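You operate a simulated robot arm through the tools that you are given. There is no shell and no other tool.

The job below is to be done with a simulated two-armed robot. You get a single attempt, and the scene is never put back.

Task
Run the felt strip in at stitch 2, blue band under the foot.
Fine: foot down, machine off at the end.
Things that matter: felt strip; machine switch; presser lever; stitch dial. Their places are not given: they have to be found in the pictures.

The check looks at the end state, three seconds after you hand in, the way a careful person would. Anything else that was tipped, shoved, dropped, spilled or broken makes it a failure.

Robot
Two 7-joint arms with fingered hands on one trunk that stands fixed in place. Base frame: the origin is at the foot of the trunk, x ahead of it, y to its left, z up. Lengths are in mm, angles in degrees, forces in N, time in s.
The left shoulder is at [70, 157, 1239], the right one opposite. With the tool pointing down near the work surface each hand reaches from about 280 to 900 mm from the base axis, measured 20 degrees to its own side. Payload 5 kg a hand.
The tool frame of a hand sits at the grasp point between the pads (the TCP): z along the fingers, y along the line on which they close. The tips reach 31 mm beyond it. Largest opening 156 mm; the body of the gripper starts 88 mm behind the TCP. The gripper is a hand of 4 fingers: y runs from the thumb to the fingers, the wrist lies at [0, 0, -249] in the tool frame, and closing takes about 1.5 s.
Orientation is that of the tool frame in the base frame, as a unit quaternion [w, x, y, z]. With the fingers straight down and closing along the base's y, the tool's x points along the base's -x, its y along +y and its z along -z.

Tools
- The arms move only by the tool jog_arm. It takes "left_rows", "right_rows" or both (then of equal length, played together; a hand with none holds still); each is a list of rows, each a list of 6 numbers: the shift along the tool's x, y, z in mm, then the turn, a rotation vector about the tool's x, y, z in degrees. In form: [[dx, dy, dz, wx, wy, wz], ...]. A call has 1 to 20 rows; each row is the pose to reach, as a shift and turn from the pose commanded when the call began, along the tool's axes at that moment. "left_hand" and "right_hand" are, for a hand that has rows, the gripper command, from -1 (shut) to 1 (fully open), values between in proportion, set as the call begins (left out, the last holds). A row lasts 0.2 s, in which the tool goes at most 50 mm and 8.6 degrees; a call with a longer step from one row to the next is refused whole, and so is a gripper value outside its range. A pose out of reach is approached as far as the arm can. The call stops where the force on the tool passes 40 N (or 10 N more than at its start, if that is more) or the arm is blocked; 0.2 s more then pass. Each finger travels about 108 mm/s and halts on what it meets, pressing with about 28 N; the grip force reading is that of the motor and also rises with nothing between the fingers. The clock runs only during rows and for 0.2 s after the last one: add rows that repeat a pose to give the fingers time. It gives the time, the measured TCP pose, the force on the tool (base axes), the opening and the grip force at its end, in the units of the frame above (readings bear some noise), with the torque about the TCP (base axes, N m) and any sound that the robot's microphone picked up.
- Cameras (640 x 400 px; columns grow to the right, rows downward): "scene" is now at [120.7, 43.9, 1459.5]; the picture's right is [0.51, -0.86, 0.00], its down [-0.57, -0.34, -0.75] and it looks along [0.64, 0.39, -0.66] (base axes); focal length 350 px, centre (320, 200). "left" rides on the left gripper at [-72, 2, -111] in its tool frame; the picture's right is [-0.02, -1.00, 0.00], its down [0.84, -0.02, -0.54] and it looks along [0.54, -0.01, 0.84] (tool axes); focal length 234 px, centre (320, 200). "right" rides on the right gripper at [72, 2, -111] in its tool frame; the picture's right is [-0.02, 1.00, 0.00], its down [-0.84, -0.02, -0.54] and it looks along [-0.54, -0.01, 0.84] (tool axes); focal length 234 px, centre (320, 200).
- snapshot(camera): a new picture of that camera. The clock stands still meanwhile.
- lift_body(by): slides the trunk up (or, below 0, down) by that many mm; the arms and the scene camera ride with it, the base frame stays. It gives what a move gives, with no picture.
- hand_shape(shape, hand): the hand has 4 fingers and takes this shape, open, in about a second: jaw (thumb against the fingers, like two jaws); tri (thumb and two fingers); tip (a fingertip pinch); poke (one finger out to press); point (the index stretched); flat (the hand flat); cup (the hand cupped); fist (a fist). The gripper value then closes the fingers along that shape, each until it touches; the sizes above hold for jaw. It gives what a move gives, with no picture.
- aim_head(pan, tilt): turns the head with the scene camera to pan (to the left, within 86 degrees either way) and tilt (down, from -29 to 69), counted from straight ahead of the robot. It gives what a move gives.
- point_at(camera, pixels): there is no depth. For up to 12 entries [column, row, z] of the newest picture of that camera ("zoom" is the newest enlarged one), the place [x, y] in the base frame at which the ray of that pixel passes the height z, good to about 3 mm. The clock stands still meanwhile.
- close_up(camera, box): a new picture of the part [left, top, right, bottom] of that camera's present view, enlarged. The clock stands still meanwhile.
- close_job(): hands the job in; it is judged then, once.

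Open the grippers and draw the arms clear of the work before you hand the job in, unless the task says otherwise.

The tools are called as a command line: name --argument value ..., lists and objects as JSON in quotes. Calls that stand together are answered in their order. jog_arm: Moves the arms, as the interface text tells. Its arguments: {"type":"object","properties":{"left_rows":{"type":"array","items":{"type":"array","items":{"type":"number"}}},"left_hand":{"type":"number"},"right_rows":{"type":"array","items":{"type":"array","items":{"type":"number"}}},"right_hand":{"type":"number"}},"required":[]} The other tools are called the same way: lift_body (by) slides the trunk up or down; hand_shape (shape, hand) gives the hand a shape; aim_head (pan, tilt) turns the head that bears the scene camera; snapshot (camera) takes a picture; point_at (camera, pixels) gives the place at which the rays of pixels pass given heights; close_up (camera, box) takes an enlarged picture of a part of a camera's view; close_job () hands the job in.

At the start:

```text
clock: 0.0
left_ee_pos: [408.5, 478.7, 1128.7]
left_orientation: [0.0, 0.0, 1.0, 0.0]
left_ft_force: [0.2, 0.5, -0.8]
left_torque: [-0.01, 0.0, 0.07]
left_gripper_width: 156.0
left_finger_force: 0.1
left_shape: jaw
right_ee_pos: [616.7, 6.6, 1139.8]
right_orientation: [0.0, 0.0, 1.0, 0.0]
right_ft_force: [-0.1, 0.1, 0.2]
right_torque: [0.02, 0.03, 0.02]
right_gripper_width: 156.4
right_finger_force: 0.0
right_shape: jaw
trunk travel left (down, up): [-625.0, 315.0]
head pan, tilt: [30.9, 41.3]
```

scene: 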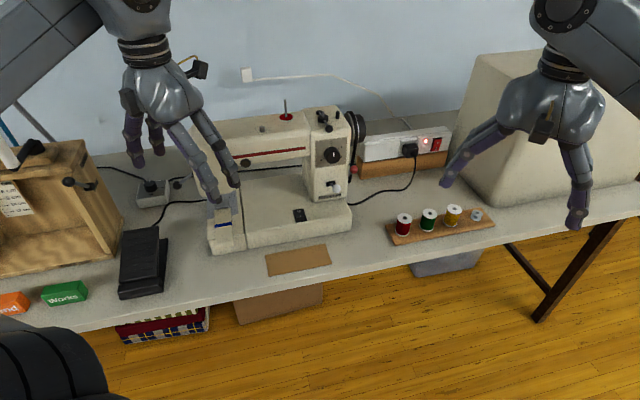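
right: 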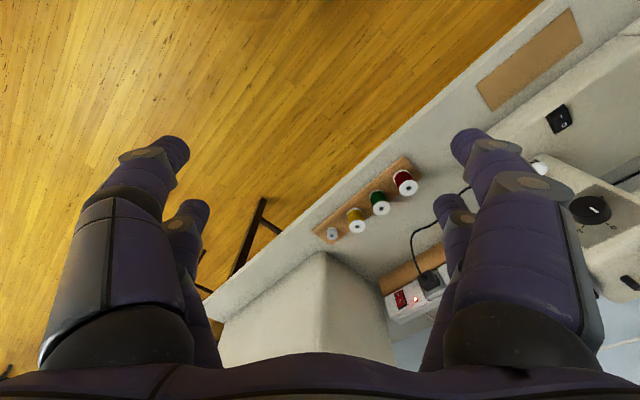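
left: 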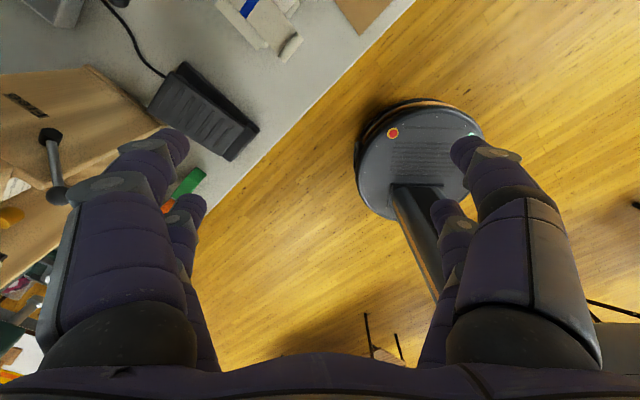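

The scene picture shows a sewing machine around (280,180), with a dial at (332,155), a switch at (300,215), and a blue-banded light piece near (222,225). I'll enlarge the machine to see details.

close_up --camera "scene" --box '[180, 90, 380, 260]'

close_up --camera "scene" --box '[190, 170, 290, 260]'

close_up --camera "scene" --box '[290, 100, 370, 230]'

```text
2.35 times, centred on (280, 175) of scene
```

zoom: 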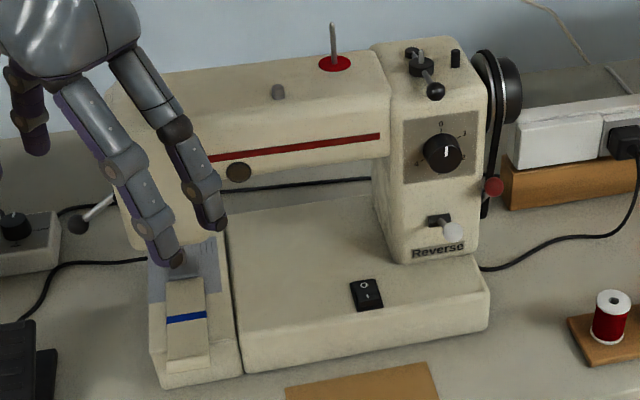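

```text
4.44 times, centred on (240, 215) of scene
```

zoom: 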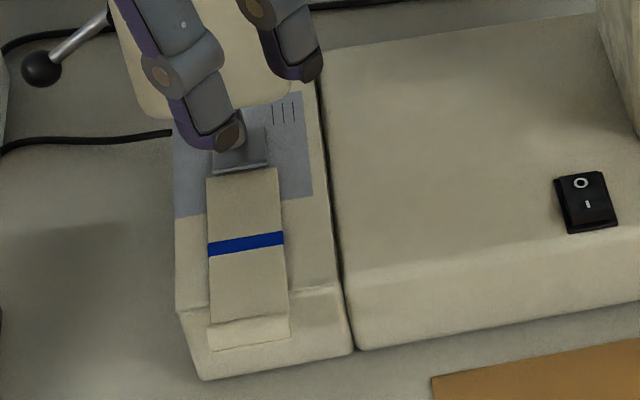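

```text
3.08 times, centred on (330, 165) of scene
```

zoom: 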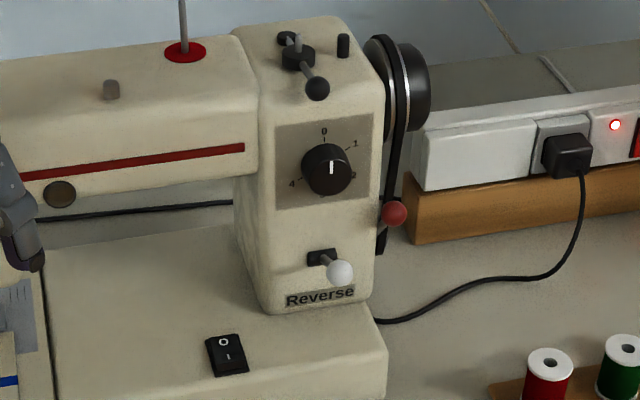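

The left hand hides the needle area in the scene view (fingers at (215,190)). I'll draw the left hand back toward the trunk and up, and the right hand aside, to get a clear view.

jog_arm --left_rows '[[40, 0, -20, 0, 0, 0], [80, 0, -40, 0, 0, 0], [120, 20, -60, 0, 0, 0], [150, 40, -80, 0, 0, 0], [170, 60, -100, 0, 0, 0]]' --right_rows '[[30, -40, 0, 0, 0, 0], [60, -80, 0, 0, 0, 0], [90, -120, 0, 0, 0, 0], [120, -150, 0, 0, 0, 0], [150, -150, 0, 0, 0, 0]]'

snapshot --camera "scene"

snapshot --camera "left"

snapshot --camera "right"

```text
clock: 1.2
left_ee_pos: [315.8, 495.6, 1115.2]
left_orientation: [0.002, 0.0, 1.0, -0.001]
left_ft_force: [-0.5, 0.0, -1.0]
left_torque: [-0.04, -0.01, -0.01]
left_gripper_width: 156.0
left_finger_force: 0.1
left_shape: jaw
left hand out of reach, approached as far as the arm can: row 1, 2, 3, 4, 5
right_ee_pos: [467.3, -142.2, 1139.0]
right_orientation: [0.0, 0.0, 1.0, 0.0]
right_ft_force: [0.0, -0.7, -0.1]
right_torque: [-0.03, 0.03, 0.02]
right_gripper_width: 155.9
right_finger_force: 0.1
right_shape: jaw
trunk travel left (down, up): [-625.0, 315.0]
head pan, tilt: [30.9, 41.3]
```

```text
taken
```

scene: 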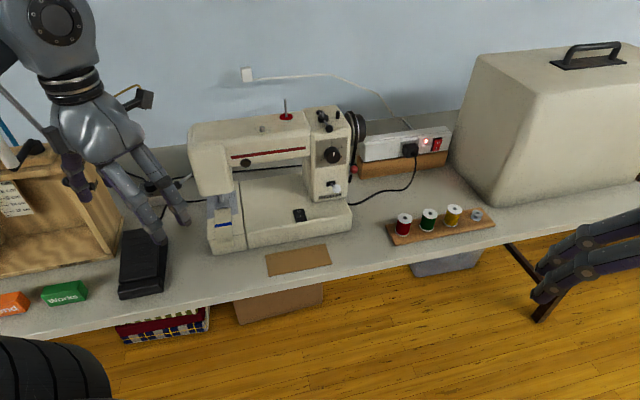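

```text
taken
```

left: 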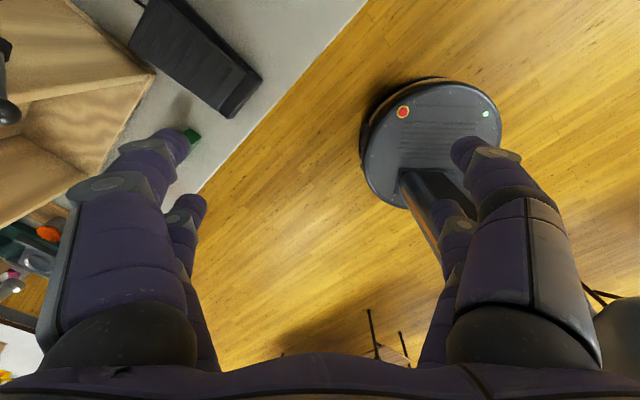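

```text
taken
```

right: 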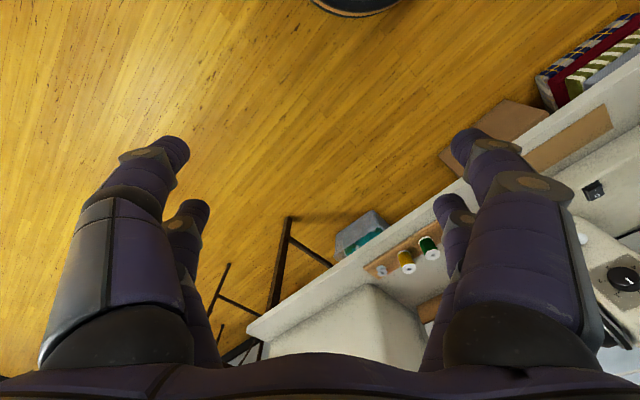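

Now the machine is mostly unobstructed. I'll zoom into the needle/lever area, the dial and the switch.

close_up --camera "scene" --box '[140, 160, 260, 260]'

close_up --camera "scene" --box '[305, 100, 365, 210]'

close_up --camera "scene" --box '[280, 195, 320, 235]'

close_up --camera "scene" --box '[0, 130, 200, 330]'

close_up --camera "scene" --box '[350, 110, 500, 250]'

```text
4.00 times, centred on (200, 210) of scene
```

zoom: 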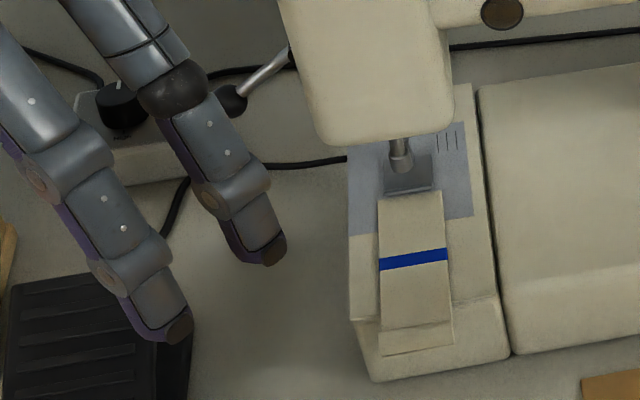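

```text
3.64 times, centred on (335, 155) of scene
```

zoom: 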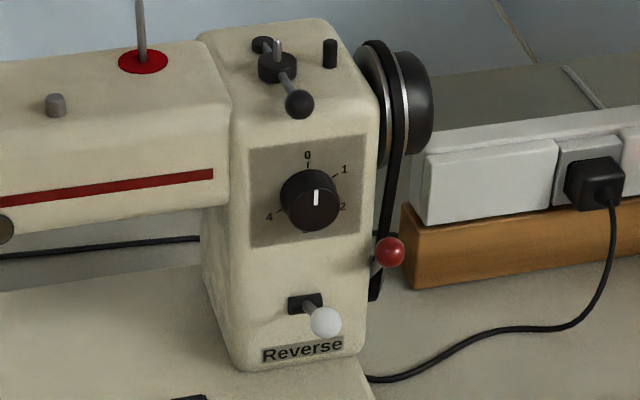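

```text
10.00 times, centred on (300, 215) of scene
```

zoom: 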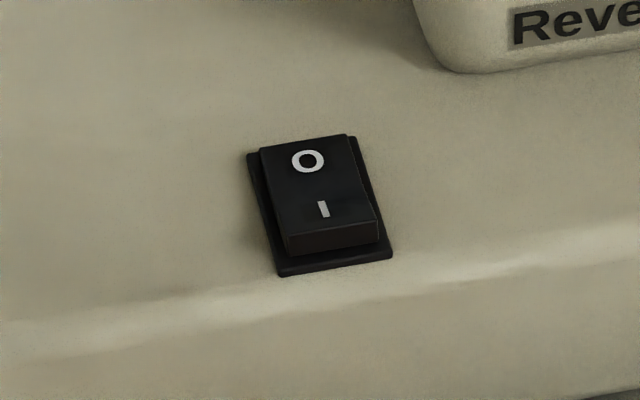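

```text
2.00 times, centred on (100, 230) of scene
```

zoom: 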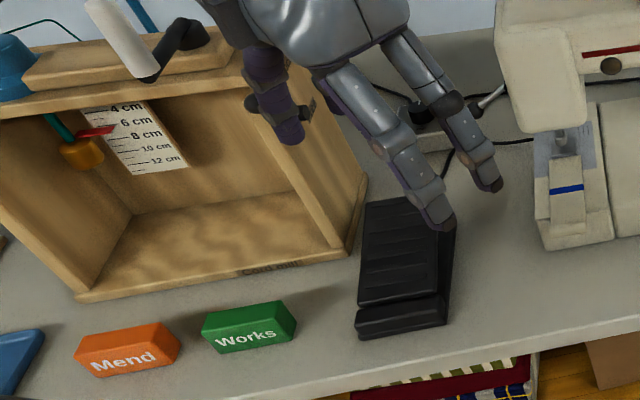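

```text
2.86 times, centred on (425, 180) of scene
```

zoom: 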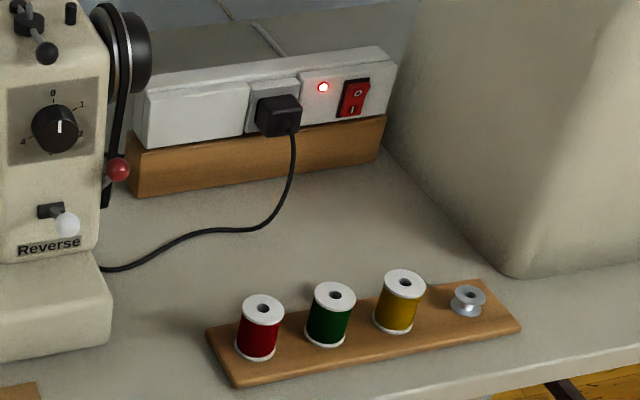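

The rocker's "I" side stands proud (O pressed, so off), the dial mark is at 0, and the strip's far end is just at the foot. To triangulate positions, I'll raise the trunk and view the scene again from higher up.

lift_body --by 250

snapshot --camera "scene"

snapshot --camera "left"

snapshot --camera "right"

```text
clock: 3.8
left_ee_pos: [315.6, 495.3, 1366.1]
left_orientation: [0.002, -0.001, 1.0, -0.001]
left_ft_force: [0.7, -0.8, -0.5]
left_torque: [-0.01, -0.03, -0.02]
left_gripper_width: 155.9
left_finger_force: 0.0
left_shape: jaw
right_ee_pos: [467.3, -142.7, 1389.4]
right_orientation: [0.0, 0.0, 1.0, 0.0]
right_ft_force: [-0.5, 0.6, 0.4]
right_torque: [0.04, -0.04, -0.01]
right_gripper_width: 155.7
right_finger_force: 0.1
right_shape: jaw
trunk travel left (down, up): [-875.0, 65.0]
head pan, tilt: [30.9, 41.3]
```

```text
taken
```

scene: 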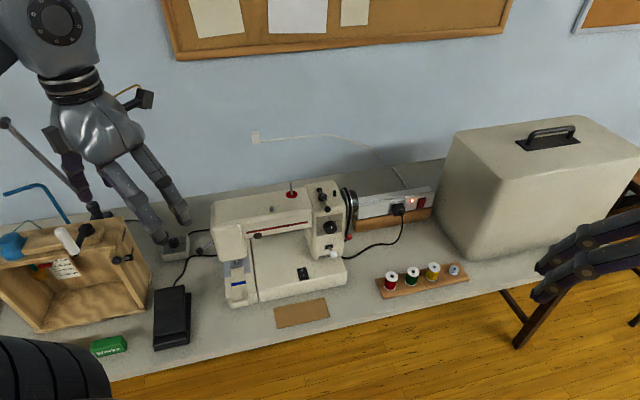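

```text
taken
```

left: 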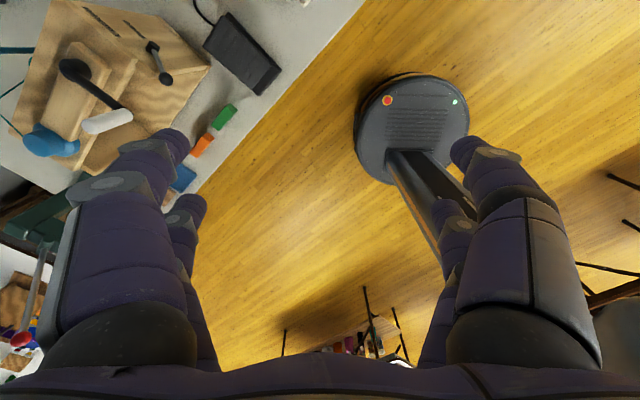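

```text
taken
```

right: 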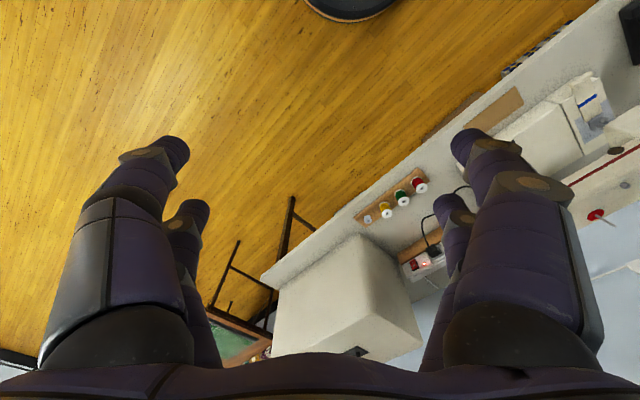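

From higher up, the machine is at (285,245). I'll zoom into the needle area, dial, switch and lever from here.

close_up --camera "scene" --box '[145, 210, 275, 310]'

close_up --camera "scene" --box '[285, 180, 375, 280]'

close_up --camera "scene" --box '[280, 250, 340, 300]'

```text
4.00 times, centred on (210, 260) of scene
```

zoom: 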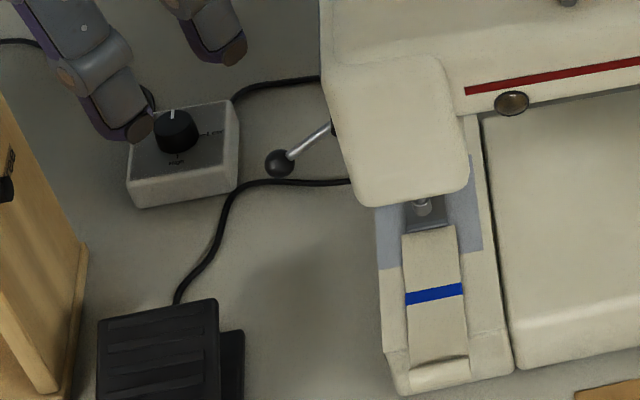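

```text
4.00 times, centred on (330, 230) of scene
```

zoom: 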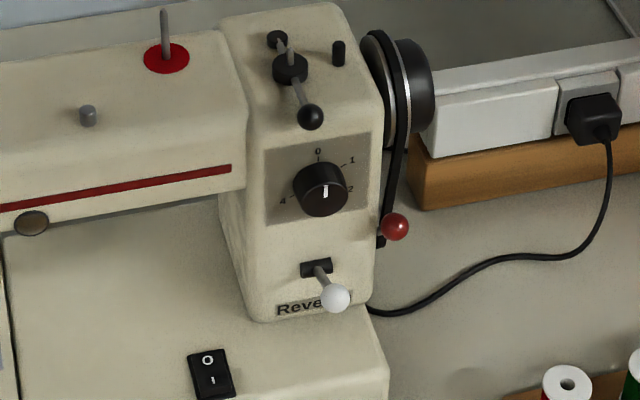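

```text
8.00 times, centred on (310, 275) of scene
```

zoom: 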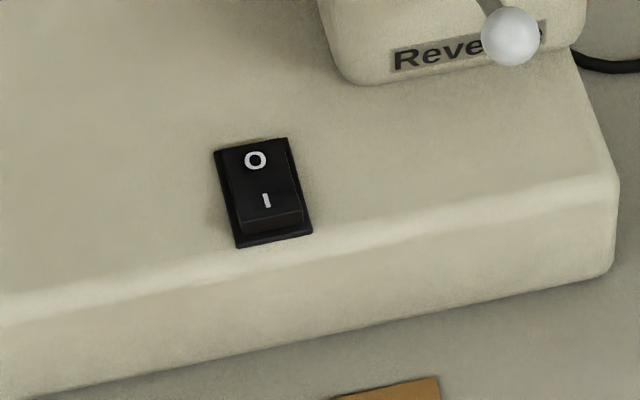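

I've triangulated: band ≈(529,573,830), switch ≈(655,425,835), dial ≈(741,381,984), lever ball ≈(523,700,910), machine yaw ≈45°. Now I'll take tighter zooms of the foot/needle and the lever from this height.

close_up --camera "scene" --box '[220, 245, 268, 275]'

close_up --camera "scene" --box '[165, 225, 225, 265]'

close_up --camera "scene" --box '[305, 205, 365, 255]'

```text
13.33 times, centred on (244, 260) of scene
```

zoom: 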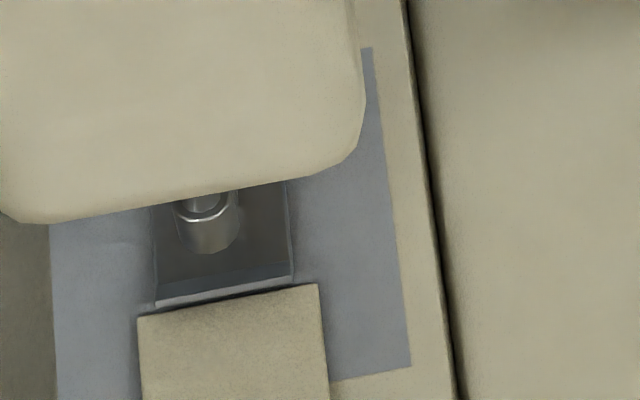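

```text
10.00 times, centred on (195, 245) of scene
```

zoom: 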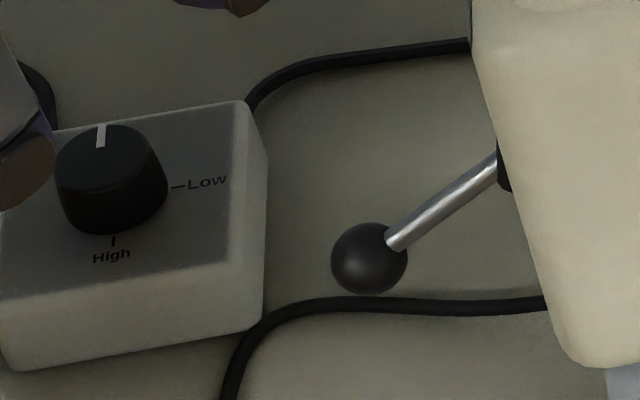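

```text
8.00 times, centred on (335, 230) of scene
```

zoom: 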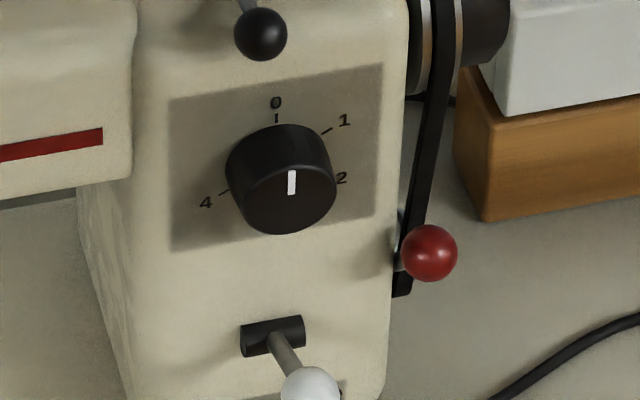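

The box at left is an Off/Low/High control (not listed), and the felt's far edge sits just in front of the foot. I'll lower the trunk back down and swing the left hand outward so that it no longer hides the lever area.

jog_arm --left_rows '[[30, 0, 20, 0, 0, 0], [60, 10, 40, 0, 0, 0], [90, 20, 60, 0, 0, 0], [120, 30, 80, 0, 0, 0], [150, 40, 90, 0, 0, 0]]'

lift_body --by -200

snapshot --camera "scene"

```text
clock: 5.0
left_ee_pos: [164.6, 536.7, 1275.2]
left_orientation: [0.003, 0.001, 1.0, 0.0]
left_ft_force: [0.6, -0.9, -0.3]
left_torque: [0.01, -0.01, 0.0]
left_gripper_width: 156.0
left_finger_force: 0.2
left_shape: jaw
right_ee_pos: [463.4, -144.8, 1390.9]
right_orientation: [0.001, 0.0, 1.0, 0.0]
right_ft_force: [-0.6, 0.2, 0.1]
right_torque: [0.01, -0.01, -0.05]
right_gripper_width: 156.1
right_finger_force: 0.0
right_shape: jaw
trunk travel left (down, up): [-875.0, 65.0]
head pan, tilt: [30.9, 41.3]
```

```text
clock: 7.2
left_ee_pos: [164.9, 537.7, 1076.0]
left_orientation: [0.001, 0.0, 1.0, -0.001]
left_ft_force: [0.5, 0.5, 1.2]
left_torque: [-0.02, 0.0, -0.06]
left_gripper_width: 155.9
left_finger_force: 0.0
left_shape: jaw
right_ee_pos: [467.7, -142.3, 1190.6]
right_orientation: [0.0, -0.001, 1.0, 0.0]
right_ft_force: [0.1, 0.1, 0.6]
right_torque: [0.01, 0.03, 0.01]
right_gripper_width: 155.9
right_finger_force: 0.1
right_shape: jaw
trunk travel left (down, up): [-675.0, 265.0]
head pan, tilt: [30.9, 41.3]
```

```text
taken
```

scene: 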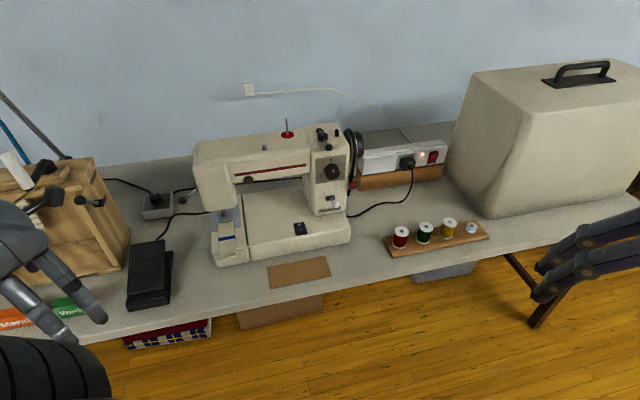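

The view is clear now (camera 50 mm above its starting height). I'll zoom in on the foot area, lever, and control box.

close_up --camera "scene" --box '[205, 200, 253, 230]'

close_up --camera "scene" --box '[130, 170, 226, 230]'

close_up --camera "scene" --box '[200, 200, 264, 270]'

```text
13.33 times, centred on (229, 215) of scene
```

zoom: 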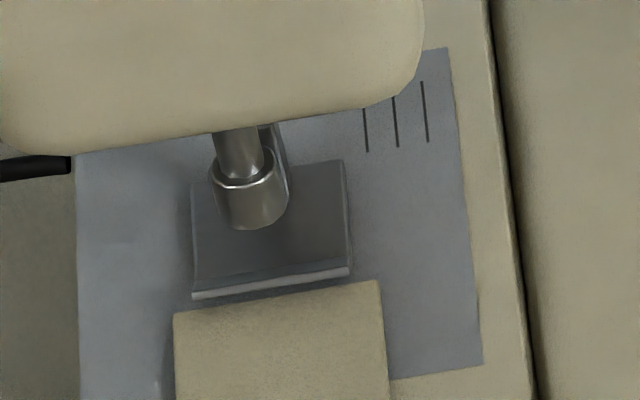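

```text
6.67 times, centred on (178, 200) of scene
```

zoom: 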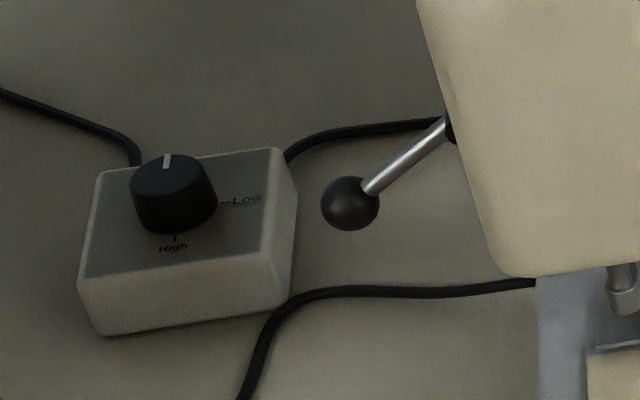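

```text
5.71 times, centred on (232, 235) of scene
```

zoom: 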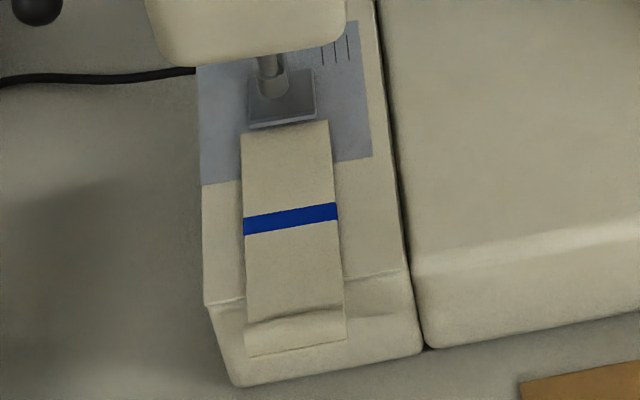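

The foot plate (front lip at zoom ~(270,285)) appears raised slightly above the felt, whose far edge sits right at the lip. Now I'll zoom on the dial from this height for precise triangulation.

close_up --camera "scene" --box '[305, 145, 365, 195]'

close_up --camera "scene" --box '[280, 110, 380, 220]'

```text
8.00 times, centred on (335, 170) of scene
```

zoom: 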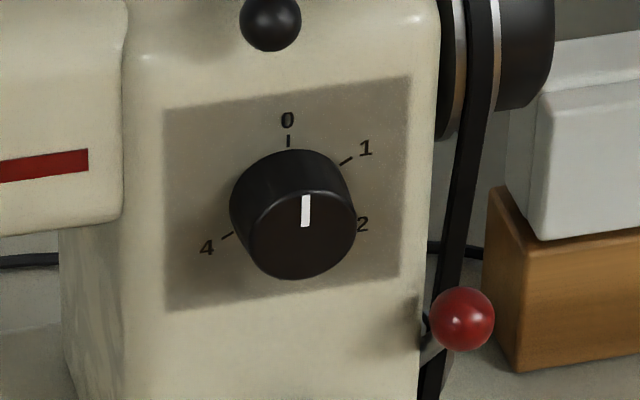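

```text
3.64 times, centred on (330, 165) of scene
```

zoom: 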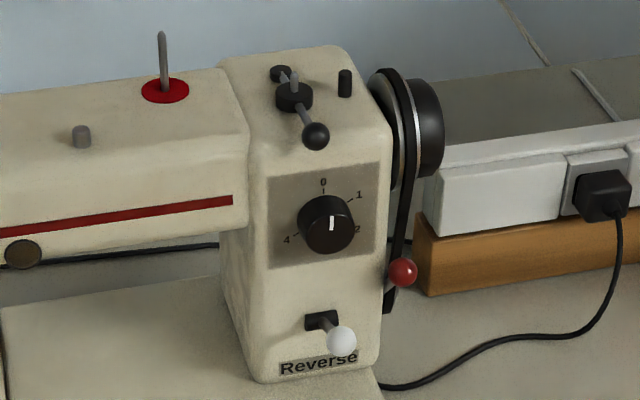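

Dial axis: panel centre ≈(750,389,982), knob ≈34 mm wide, sticking out ≈21 mm toward the robot. I'll bring the right hand to a staging pose in front of the dial, fingers horizontal along the machine's depth axis (azimuth 45°).

jog_arm --right_rows '[[-11.4, 32.2, 15.9, -2.93, -7.08, -2.93], [-22.8, 64.4, 31.8, -5.87, -14.15, -5.87], [-34.3, 96.5, 47.7, -8.8, -21.2, -8.8], [-45.7, 128.7, 63.5, -11.7, -28.3, -11.7], [-57.1, 160.9, 79.4, -14.7, -35.4, -14.7], [-68.5, 193.1, 95.3, -17.6, -42.5, -17.6], [-79.9, 225.2, 111.2, -20.5, -49.5, -20.5], [-91.3, 257.4, 127.1, -23.5, -56.6, -23.5], [-102.8, 289.6, 143.0, -26.4, -63.7, -26.4], [-114.2, 321.8, 158.8, -29.3, -70.8, -29.3], [-125.6, 353.9, 174.7, -32.3, -77.8, -32.3], [-137, 386.1, 190.6, -35.2, -84.9, -35.2], [-137, 386.1, 190.6, -35.2, -84.9, -35.2]]' --right_hand -0.1

snapshot --camera "scene"

snapshot --camera "right"

```text
clock: 9.9
left_ee_pos: [166.8, 537.0, 1074.8]
left_orientation: [0.002, -0.001, 1.0, -0.001]
left_ft_force: [0.3, -0.5, -0.6]
left_torque: [0.01, 0.0, -0.02]
left_gripper_width: 155.9
left_finger_force: 0.0
left_shape: jaw
right_ee_pos: [603.8, 242.1, 996.5]
right_orientation: [0.653, -0.271, 0.654, 0.271]
right_ft_force: [0.3, 0.8, -0.3]
right_torque: [0.02, -0.01, 0.04]
right_gripper_width: 70.7
right_finger_force: 0.0
right_shape: jaw
trunk travel left (down, up): [-675.0, 265.0]
head pan, tilt: [30.9, 41.3]
```

```text
taken
```

scene: 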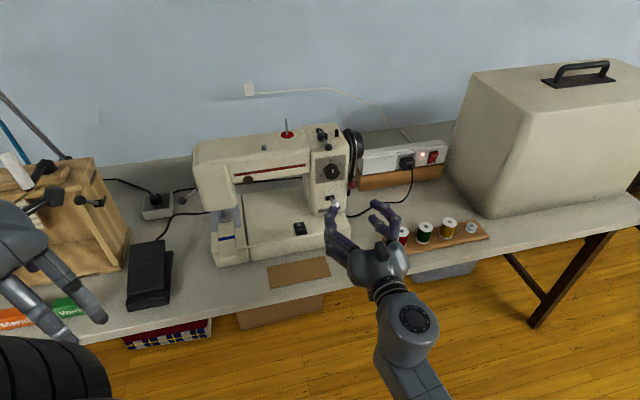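

```text
taken
```

right: 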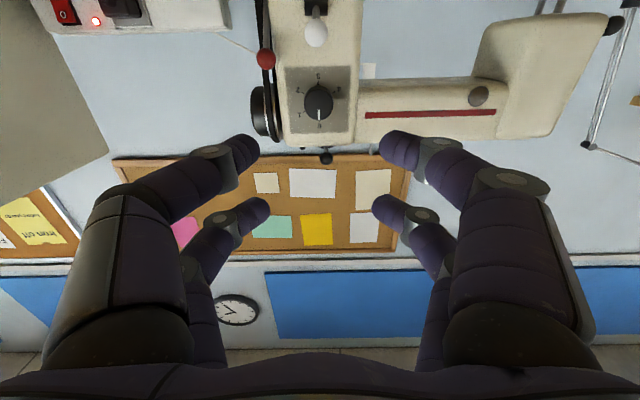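

The right hand is aligned in front of the dial (dial at (318,103) in the right, upside-down view). I'll zoom in on the dial to read its labels.

close_up --camera "right" --box '[270, 50, 370, 150]'

close_up --camera "scene" --box '[300, 180, 460, 300]'

```text
4.00 times, centred on (320, 100) of right
```

zoom: 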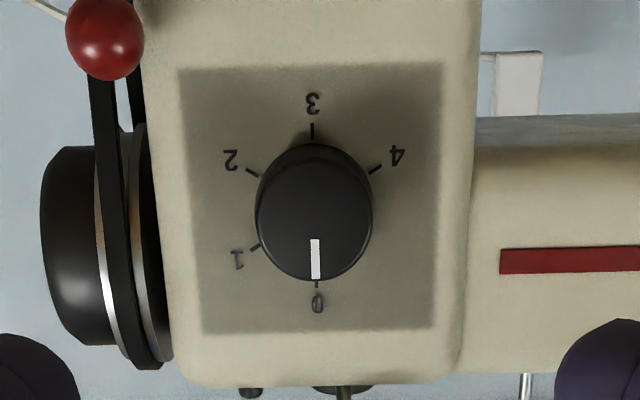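

```text
3.33 times, centred on (380, 240) of scene
```

zoom: 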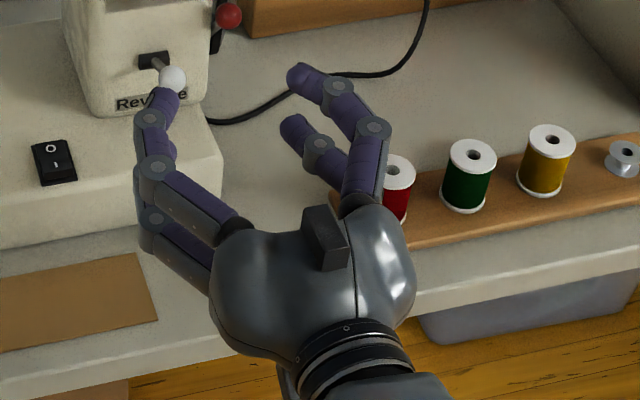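

The dial reads 0-1-2-3-4 clockwise at 60° spacing, so I need +120° about the tool z. I'll test the wrist roll range here in free space: first to +62°.

jog_arm --right_rows '[[0, 0, 0, 0, 0, 8.5], [0, 0, 0, 0, 0, 17], [0, 0, 0, 0, 0, 25.5], [0, 0, 0, 0, 0, 34], [0, 0, 0, 0, 0, 42.5], [0, 0, 0, 0, 0, 51], [0, 0, 0, 0, 0, 58], [0, 0, 0, 0, 0, 64], [0, 0, 0, 0, 0, 64]]'

jog_arm --right_rows '[[0, 0, 0, 0, 0, -8.5], [0, 0, 0, 0, 0, -17], [0, 0, 0, 0, 0, -25.5], [0, 0, 0, 0, 0, -34], [0, 0, 0, 0, 0, -42.5], [0, 0, 0, 0, 0, -51], [0, 0, 0, 0, 0, -59.5], [0, 0, 0, 0, 0, -68], [0, 0, 0, 0, 0, -76.5], [0, 0, 0, 0, 0, -85], [0, 0, 0, 0, 0, -93.5], [0, 0, 0, 0, 0, -102], [0, 0, 0, 0, 0, -110.5], [0, 0, 0, 0, 0, -119], [0, 0, 0, 0, 0, -124], [0, 0, 0, 0, 0, -124]]'

snapshot --camera "right"

snapshot --camera "scene"

```text
clock: 11.9
left_ee_pos: [166.1, 536.6, 1074.8]
left_orientation: [0.001, 0.0, 1.0, 0.0]
left_ft_force: [-0.5, 0.1, 0.6]
left_torque: [-0.02, 0.01, -0.02]
left_gripper_width: 155.9
left_finger_force: 0.0
left_shape: jaw
right_ee_pos: [603.7, 242.5, 999.6]
right_orientation: [0.41, 0.117, 0.697, 0.576]
right_ft_force: [-0.5, 0.2, 0.3]
right_torque: [0.0, -0.02, 0.01]
right_gripper_width: 70.2
right_finger_force: 0.1
right_shape: jaw
trunk travel left (down, up): [-675.0, 265.0]
head pan, tilt: [30.9, 41.3]
```

```text
clock: 15.3
left_ee_pos: [166.2, 538.2, 1075.6]
left_orientation: [0.001, 0.0, 1.0, 0.0]
left_ft_force: [-0.3, 0.2, -0.1]
left_torque: [-0.01, -0.02, 0.0]
left_gripper_width: 155.9
left_finger_force: 0.1
left_shape: jaw
right_ee_pos: [602.9, 242.5, 997.9]
right_orientation: [0.701, -0.561, 0.43, -0.093]
right_ft_force: [-0.5, 0.2, 0.0]
right_torque: [0.01, -0.01, 0.0]
right_gripper_width: 70.6
right_finger_force: 0.1
right_shape: jaw
trunk travel left (down, up): [-675.0, 265.0]
head pan, tilt: [30.9, 41.3]
```

```text
taken
```

right: 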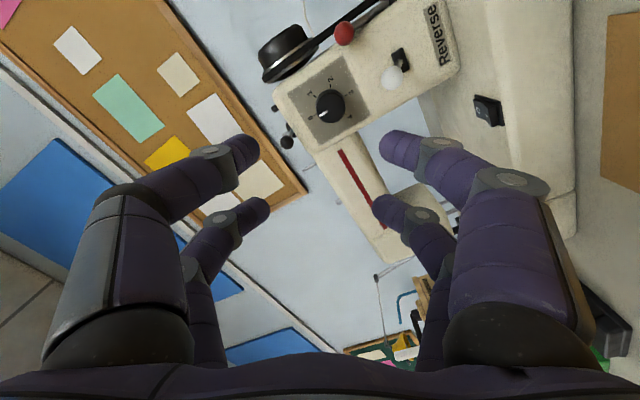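

```text
taken
```

scene: 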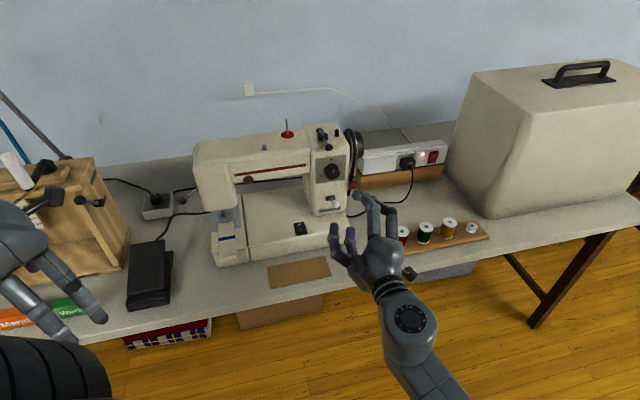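

Both roll extremes are reachable. With roll at −60°, I'll narrow the opening to about 50 mm (clear of the lever balls above and below) and move to 70 mm short of the grasp, aligned with the dial axis.

jog_arm --right_rows '[[2, 3.4, 25, 0, 0, 0], [4, 6.7, 50, 0, 0, 0], [6, 10, 75, 0, 0, 0], [7.75, 13.4, 101.9, 0, 0, 0], [7.75, 13.4, 101.9, 0, 0, 0]]' --right_hand -0.36

snapshot --camera "right"

close_up --camera "scene" --box '[280, 120, 440, 240]'

```text
clock: 16.6
left_ee_pos: [164.9, 537.0, 1075.8]
left_orientation: [0.002, 0.0, 1.0, 0.0]
left_ft_force: [0.4, -0.6, 0.8]
left_torque: [0.02, 0.02, 0.01]
left_gripper_width: 155.6
left_finger_force: 0.1
left_shape: jaw
right_ee_pos: [673.7, 315.0, 982.3]
right_orientation: [0.701, -0.561, 0.43, -0.092]
right_ft_force: [-0.1, 0.2, -0.5]
right_torque: [0.02, 0.02, 0.0]
right_gripper_width: 50.2
right_finger_force: 0.1
right_shape: jaw
trunk travel left (down, up): [-675.0, 265.0]
head pan, tilt: [30.9, 41.3]
```

```text
taken
```

right: 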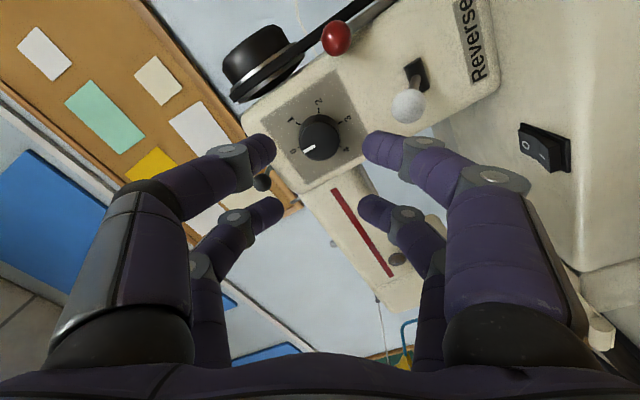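

```text
3.33 times, centred on (360, 180) of scene
```

zoom: 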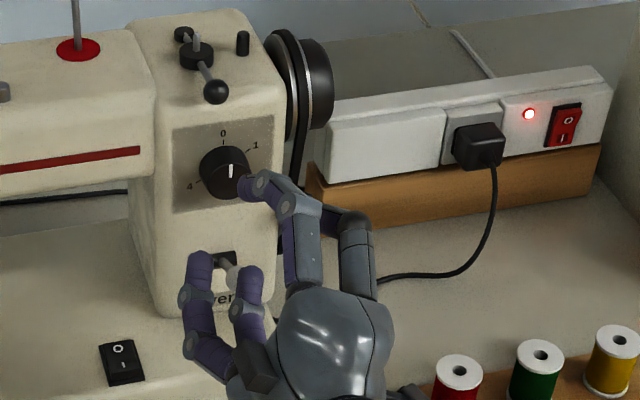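

The fingers are about to straddle the knob; I'll zoom in the right camera to check the knob-face centre against the predicted on-axis pixel (319,148).

close_up --camera "right" --box '[270, 100, 370, 190]'

```text
4.44 times, centred on (320, 145) of right
```

zoom: 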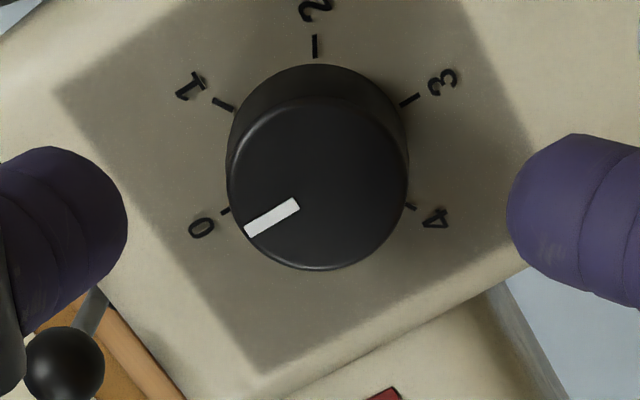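

The knob sits ~4 mm toward +tool-x of the hand axis. I'll correct by about 3.5 mm and go forward 62 mm so the fingers straddle the knob without touching the panel.

jog_arm --right_rows '[[3.5, 0, 15, 0, 0, 0], [3.5, 0, 30, 0, 0, 0], [3.5, 0, 45, 0, 0, 0], [3.5, 0, 62, 0, 0, 0], [3.5, 0, 62, 0, 0, 0]]'

close_up --camera "right" --box '[240, 80, 400, 240]'

close_up --camera "scene" --box '[290, 130, 390, 220]'

```text
clock: 17.8
left_ee_pos: [164.7, 537.8, 1075.5]
left_orientation: [0.002, 0.0, 1.0, -0.001]
left_ft_force: [0.5, -0.9, 0.1]
left_torque: [0.0, 0.01, 0.0]
left_gripper_width: 155.9
left_finger_force: 0.1
left_shape: jaw
right_ee_pos: [720.7, 354.7, 982.2]
right_orientation: [0.701, -0.561, 0.43, -0.092]
right_ft_force: [-0.3, -0.3, 0.0]
right_torque: [-0.03, -0.01, -0.01]
right_gripper_width: 50.3
right_finger_force: 0.1
right_shape: jaw
trunk travel left (down, up): [-675.0, 265.0]
head pan, tilt: [30.9, 41.3]
```

```text
2.50 times, centred on (320, 160) of right
```

zoom: 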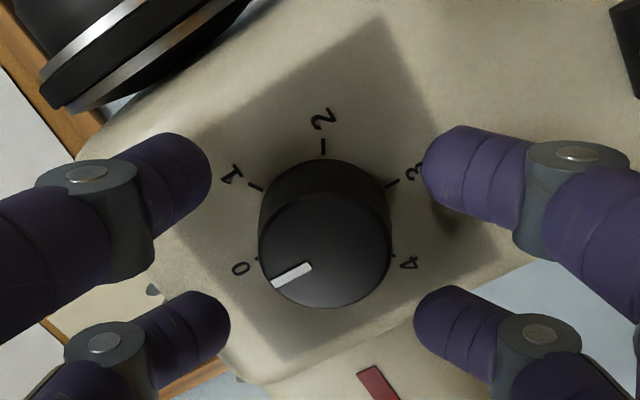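

```text
4.44 times, centred on (340, 175) of scene
```

zoom: 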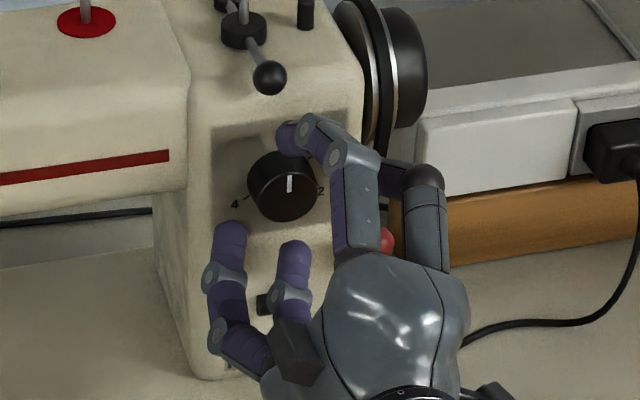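

Nearly centred (knob 1.6 mm off in tool-y). I'll advance 9 mm more with that correction, then close the fingers on the knob.

jog_arm --right_rows '[[0, 1.5, 4, 0, 0, 0], [0, 1.5, 9, 0, 0, 0], [0, 1.5, 9, 0, 0, 0]]'

jog_arm --right_rows '[[0, 0, 0, 0, 0, 0], [0, 0, 0, 0, 0, 0], [0, 0, 0, 0, 0, 0], [0, 0, 0, 0, 0, 0]]' --right_hand -0.85

close_up --camera "right" --box '[240, 80, 400, 240]'

close_up --camera "scene" --box '[290, 130, 390, 220]'

```text
clock: 18.6
left_ee_pos: [165.9, 538.6, 1074.3]
left_orientation: [0.002, 0.0, 1.0, -0.001]
left_ft_force: [-0.3, 0.2, -0.1]
left_torque: [-0.01, -0.04, -0.03]
left_gripper_width: 156.3
left_finger_force: 0.0
left_shape: jaw
right_ee_pos: [727.6, 363.9, 980.5]
right_orientation: [0.701, -0.561, 0.43, -0.092]
right_ft_force: [-0.9, -0.4, 1.0]
right_torque: [0.03, 0.01, 0.01]
right_gripper_width: 50.0
right_finger_force: 0.0
right_shape: jaw
trunk travel left (down, up): [-675.0, 265.0]
head pan, tilt: [30.9, 41.3]
```

```text
clock: 19.6
left_ee_pos: [165.7, 536.9, 1076.0]
left_orientation: [0.002, 0.0, 1.0, -0.002]
left_ft_force: [-0.3, 0.4, -0.6]
left_torque: [-0.01, 0.0, 0.03]
left_gripper_width: 155.7
left_finger_force: 0.1
left_shape: jaw
right_ee_pos: [727.2, 362.8, 979.8]
right_orientation: [0.701, -0.562, 0.43, -0.092]
right_ft_force: [1.1, -0.7, 0.7]
right_torque: [0.02, 0.02, 0.0]
right_gripper_width: 12.2
right_finger_force: 0.1
right_shape: jaw
trunk travel left (down, up): [-675.0, 265.0]
head pan, tilt: [30.9, 41.3]
```

```text
2.50 times, centred on (320, 160) of right
```

zoom: 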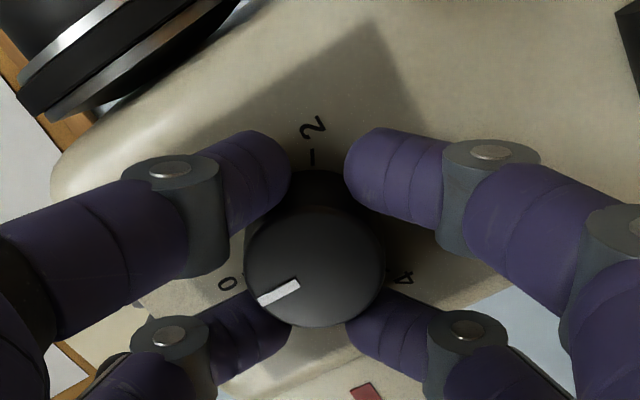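

```text
4.44 times, centred on (340, 175) of scene
```

zoom: 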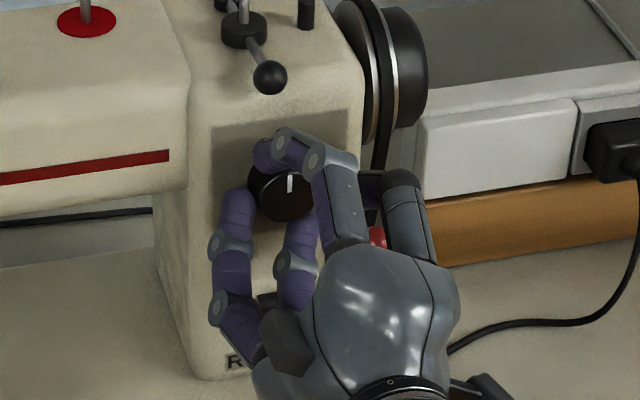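

Opening reached 12 mm with no grip force yet, so the fingertips are at the knob's flanks but not squeezing. I'll close fully and read the force.

jog_arm --right_rows '[[0, 0, 0, 0, 0, 0], [0, 0, 0, 0, 0, 0], [0, 0, 0, 0, 0, 0], [0, 0, 0, 0, 0, 0]]' --right_hand -1

close_up --camera "right" --box '[240, 80, 400, 240]'

```text
clock: 20.6
left_ee_pos: [166.3, 538.9, 1073.8]
left_orientation: [0.002, 0.0, 1.0, -0.001]
left_ft_force: [-0.1, 0.1, 0.3]
left_torque: [0.04, 0.02, 0.0]
left_gripper_width: 156.1
left_finger_force: 0.1
left_shape: jaw
right_ee_pos: [725.8, 363.4, 978.8]
right_orientation: [0.701, -0.561, 0.431, -0.092]
right_ft_force: [0.1, 3.0, -1.8]
right_torque: [-0.04, -0.02, 0.06]
right_gripper_width: 3.4
right_finger_force: 28.0
right_shape: jaw
trunk travel left (down, up): [-675.0, 265.0]
head pan, tilt: [30.9, 41.3]
```

```text
2.50 times, centred on (320, 160) of right
```

zoom: 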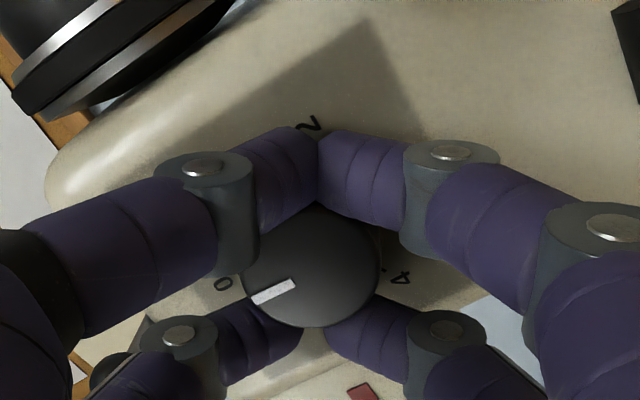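

The two finger pairs closed on either side of the knob without really gripping it (28 N is finger-on-finger). I'll reopen, back off 70 mm and try a different hand shape that pinches centrally.

jog_arm --right_rows '[[0, 0, 0, 0, 0, 0], [0, 0, 0, 0, 0, 0], [0, 0, -20, 0, 0, 0], [0, 0, -40, 0, 0, 0], [0, 0, -60, 0, 0, 0], [0, 0, -90, 0, 0, 0], [0, 0, -120, 0, 0, 0], [0, 0, -120, 0, 0, 0]]' --right_hand -0.36

hand_shape --shape "tri" --hand "right"

snapshot --camera "right"

close_up --camera "scene" --box '[280, 130, 440, 250]'

```text
clock: 22.4
left_ee_pos: [166.5, 538.2, 1074.8]
left_orientation: [0.001, 0.001, 1.0, -0.001]
left_ft_force: [0.3, -0.6, -0.6]
left_torque: [-0.03, 0.05, -0.02]
left_gripper_width: 155.8
left_finger_force: 0.0
left_shape: jaw
right_ee_pos: [643.6, 278.8, 977.5]
right_orientation: [0.701, -0.561, 0.431, -0.092]
right_ft_force: [-0.7, 0.4, 0.5]
right_torque: [0.06, -0.01, -0.02]
right_gripper_width: 49.6
right_finger_force: 0.0
right_shape: jaw
trunk travel left (down, up): [-675.0, 265.0]
head pan, tilt: [30.9, 41.3]
```

```text
clock: 23.2
left_ee_pos: [165.8, 538.6, 1075.3]
left_orientation: [0.001, 0.0, 1.0, -0.001]
left_ft_force: [-0.4, 0.8, 0.6]
left_torque: [0.01, 0.0, 0.01]
left_gripper_width: 155.9
left_finger_force: 0.0
left_shape: jaw
right_ee_pos: [644.6, 279.8, 978.3]
right_orientation: [0.701, -0.561, 0.43, -0.092]
right_ft_force: [-0.2, -0.7, -0.1]
right_torque: [0.05, 0.02, 0.01]
right_gripper_width: 156.0
right_finger_force: 0.1
right_shape: tri
trunk travel left (down, up): [-675.0, 265.0]
head pan, tilt: [30.9, 41.3]
```

```text
taken
```

right: 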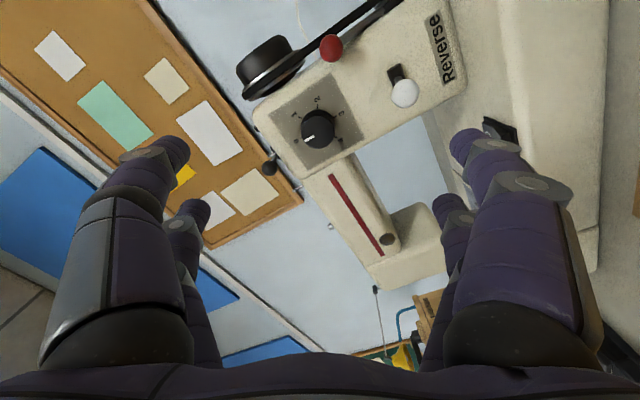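

```text
3.33 times, centred on (360, 190) of scene
```

zoom: 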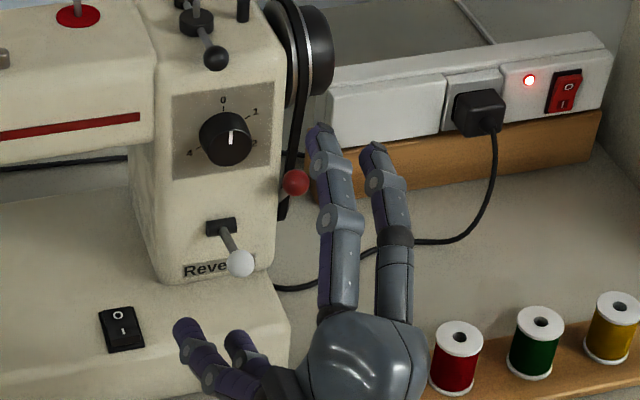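

The "tri" shape opened wide; I'll partially close it here in free space to see how its fingers converge.

jog_arm --right_rows '[[0, 0, 0, 0, 0, 0], [0, 0, 0, 0, 0, 0], [0, 0, 0, 0, 0, 0], [0, 0, 0, 0, 0, 0], [0, 0, 0, 0, 0, 0]]' --right_hand -0.6

snapshot --camera "right"

close_up --camera "scene" --box '[280, 130, 440, 250]'

```text
clock: 24.4
left_ee_pos: [165.5, 537.1, 1074.9]
left_orientation: [0.001, 0.0, 1.0, -0.001]
left_ft_force: [0.0, -0.4, -0.5]
left_torque: [0.0, 0.0, 0.01]
left_gripper_width: 156.1
left_finger_force: 0.1
left_shape: jaw
right_ee_pos: [643.2, 279.1, 978.3]
right_orientation: [0.701, -0.561, 0.431, -0.092]
right_ft_force: [-0.4, -0.3, 0.5]
right_torque: [0.03, 0.0, 0.05]
right_gripper_width: 31.6
right_finger_force: 0.2
right_shape: tri
trunk travel left (down, up): [-675.0, 265.0]
head pan, tilt: [30.9, 41.3]
```

```text
taken
```

right: 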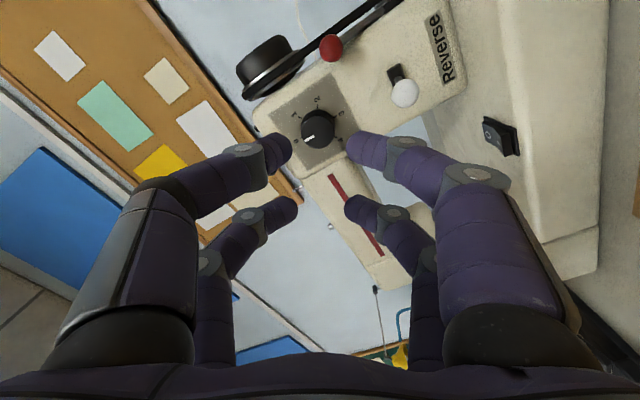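

```text
3.33 times, centred on (360, 190) of scene
```

zoom: 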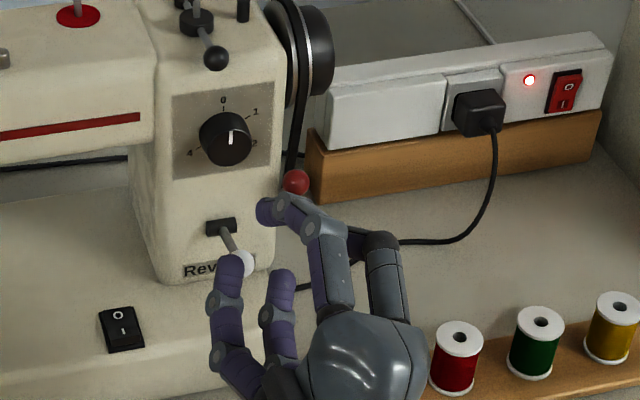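

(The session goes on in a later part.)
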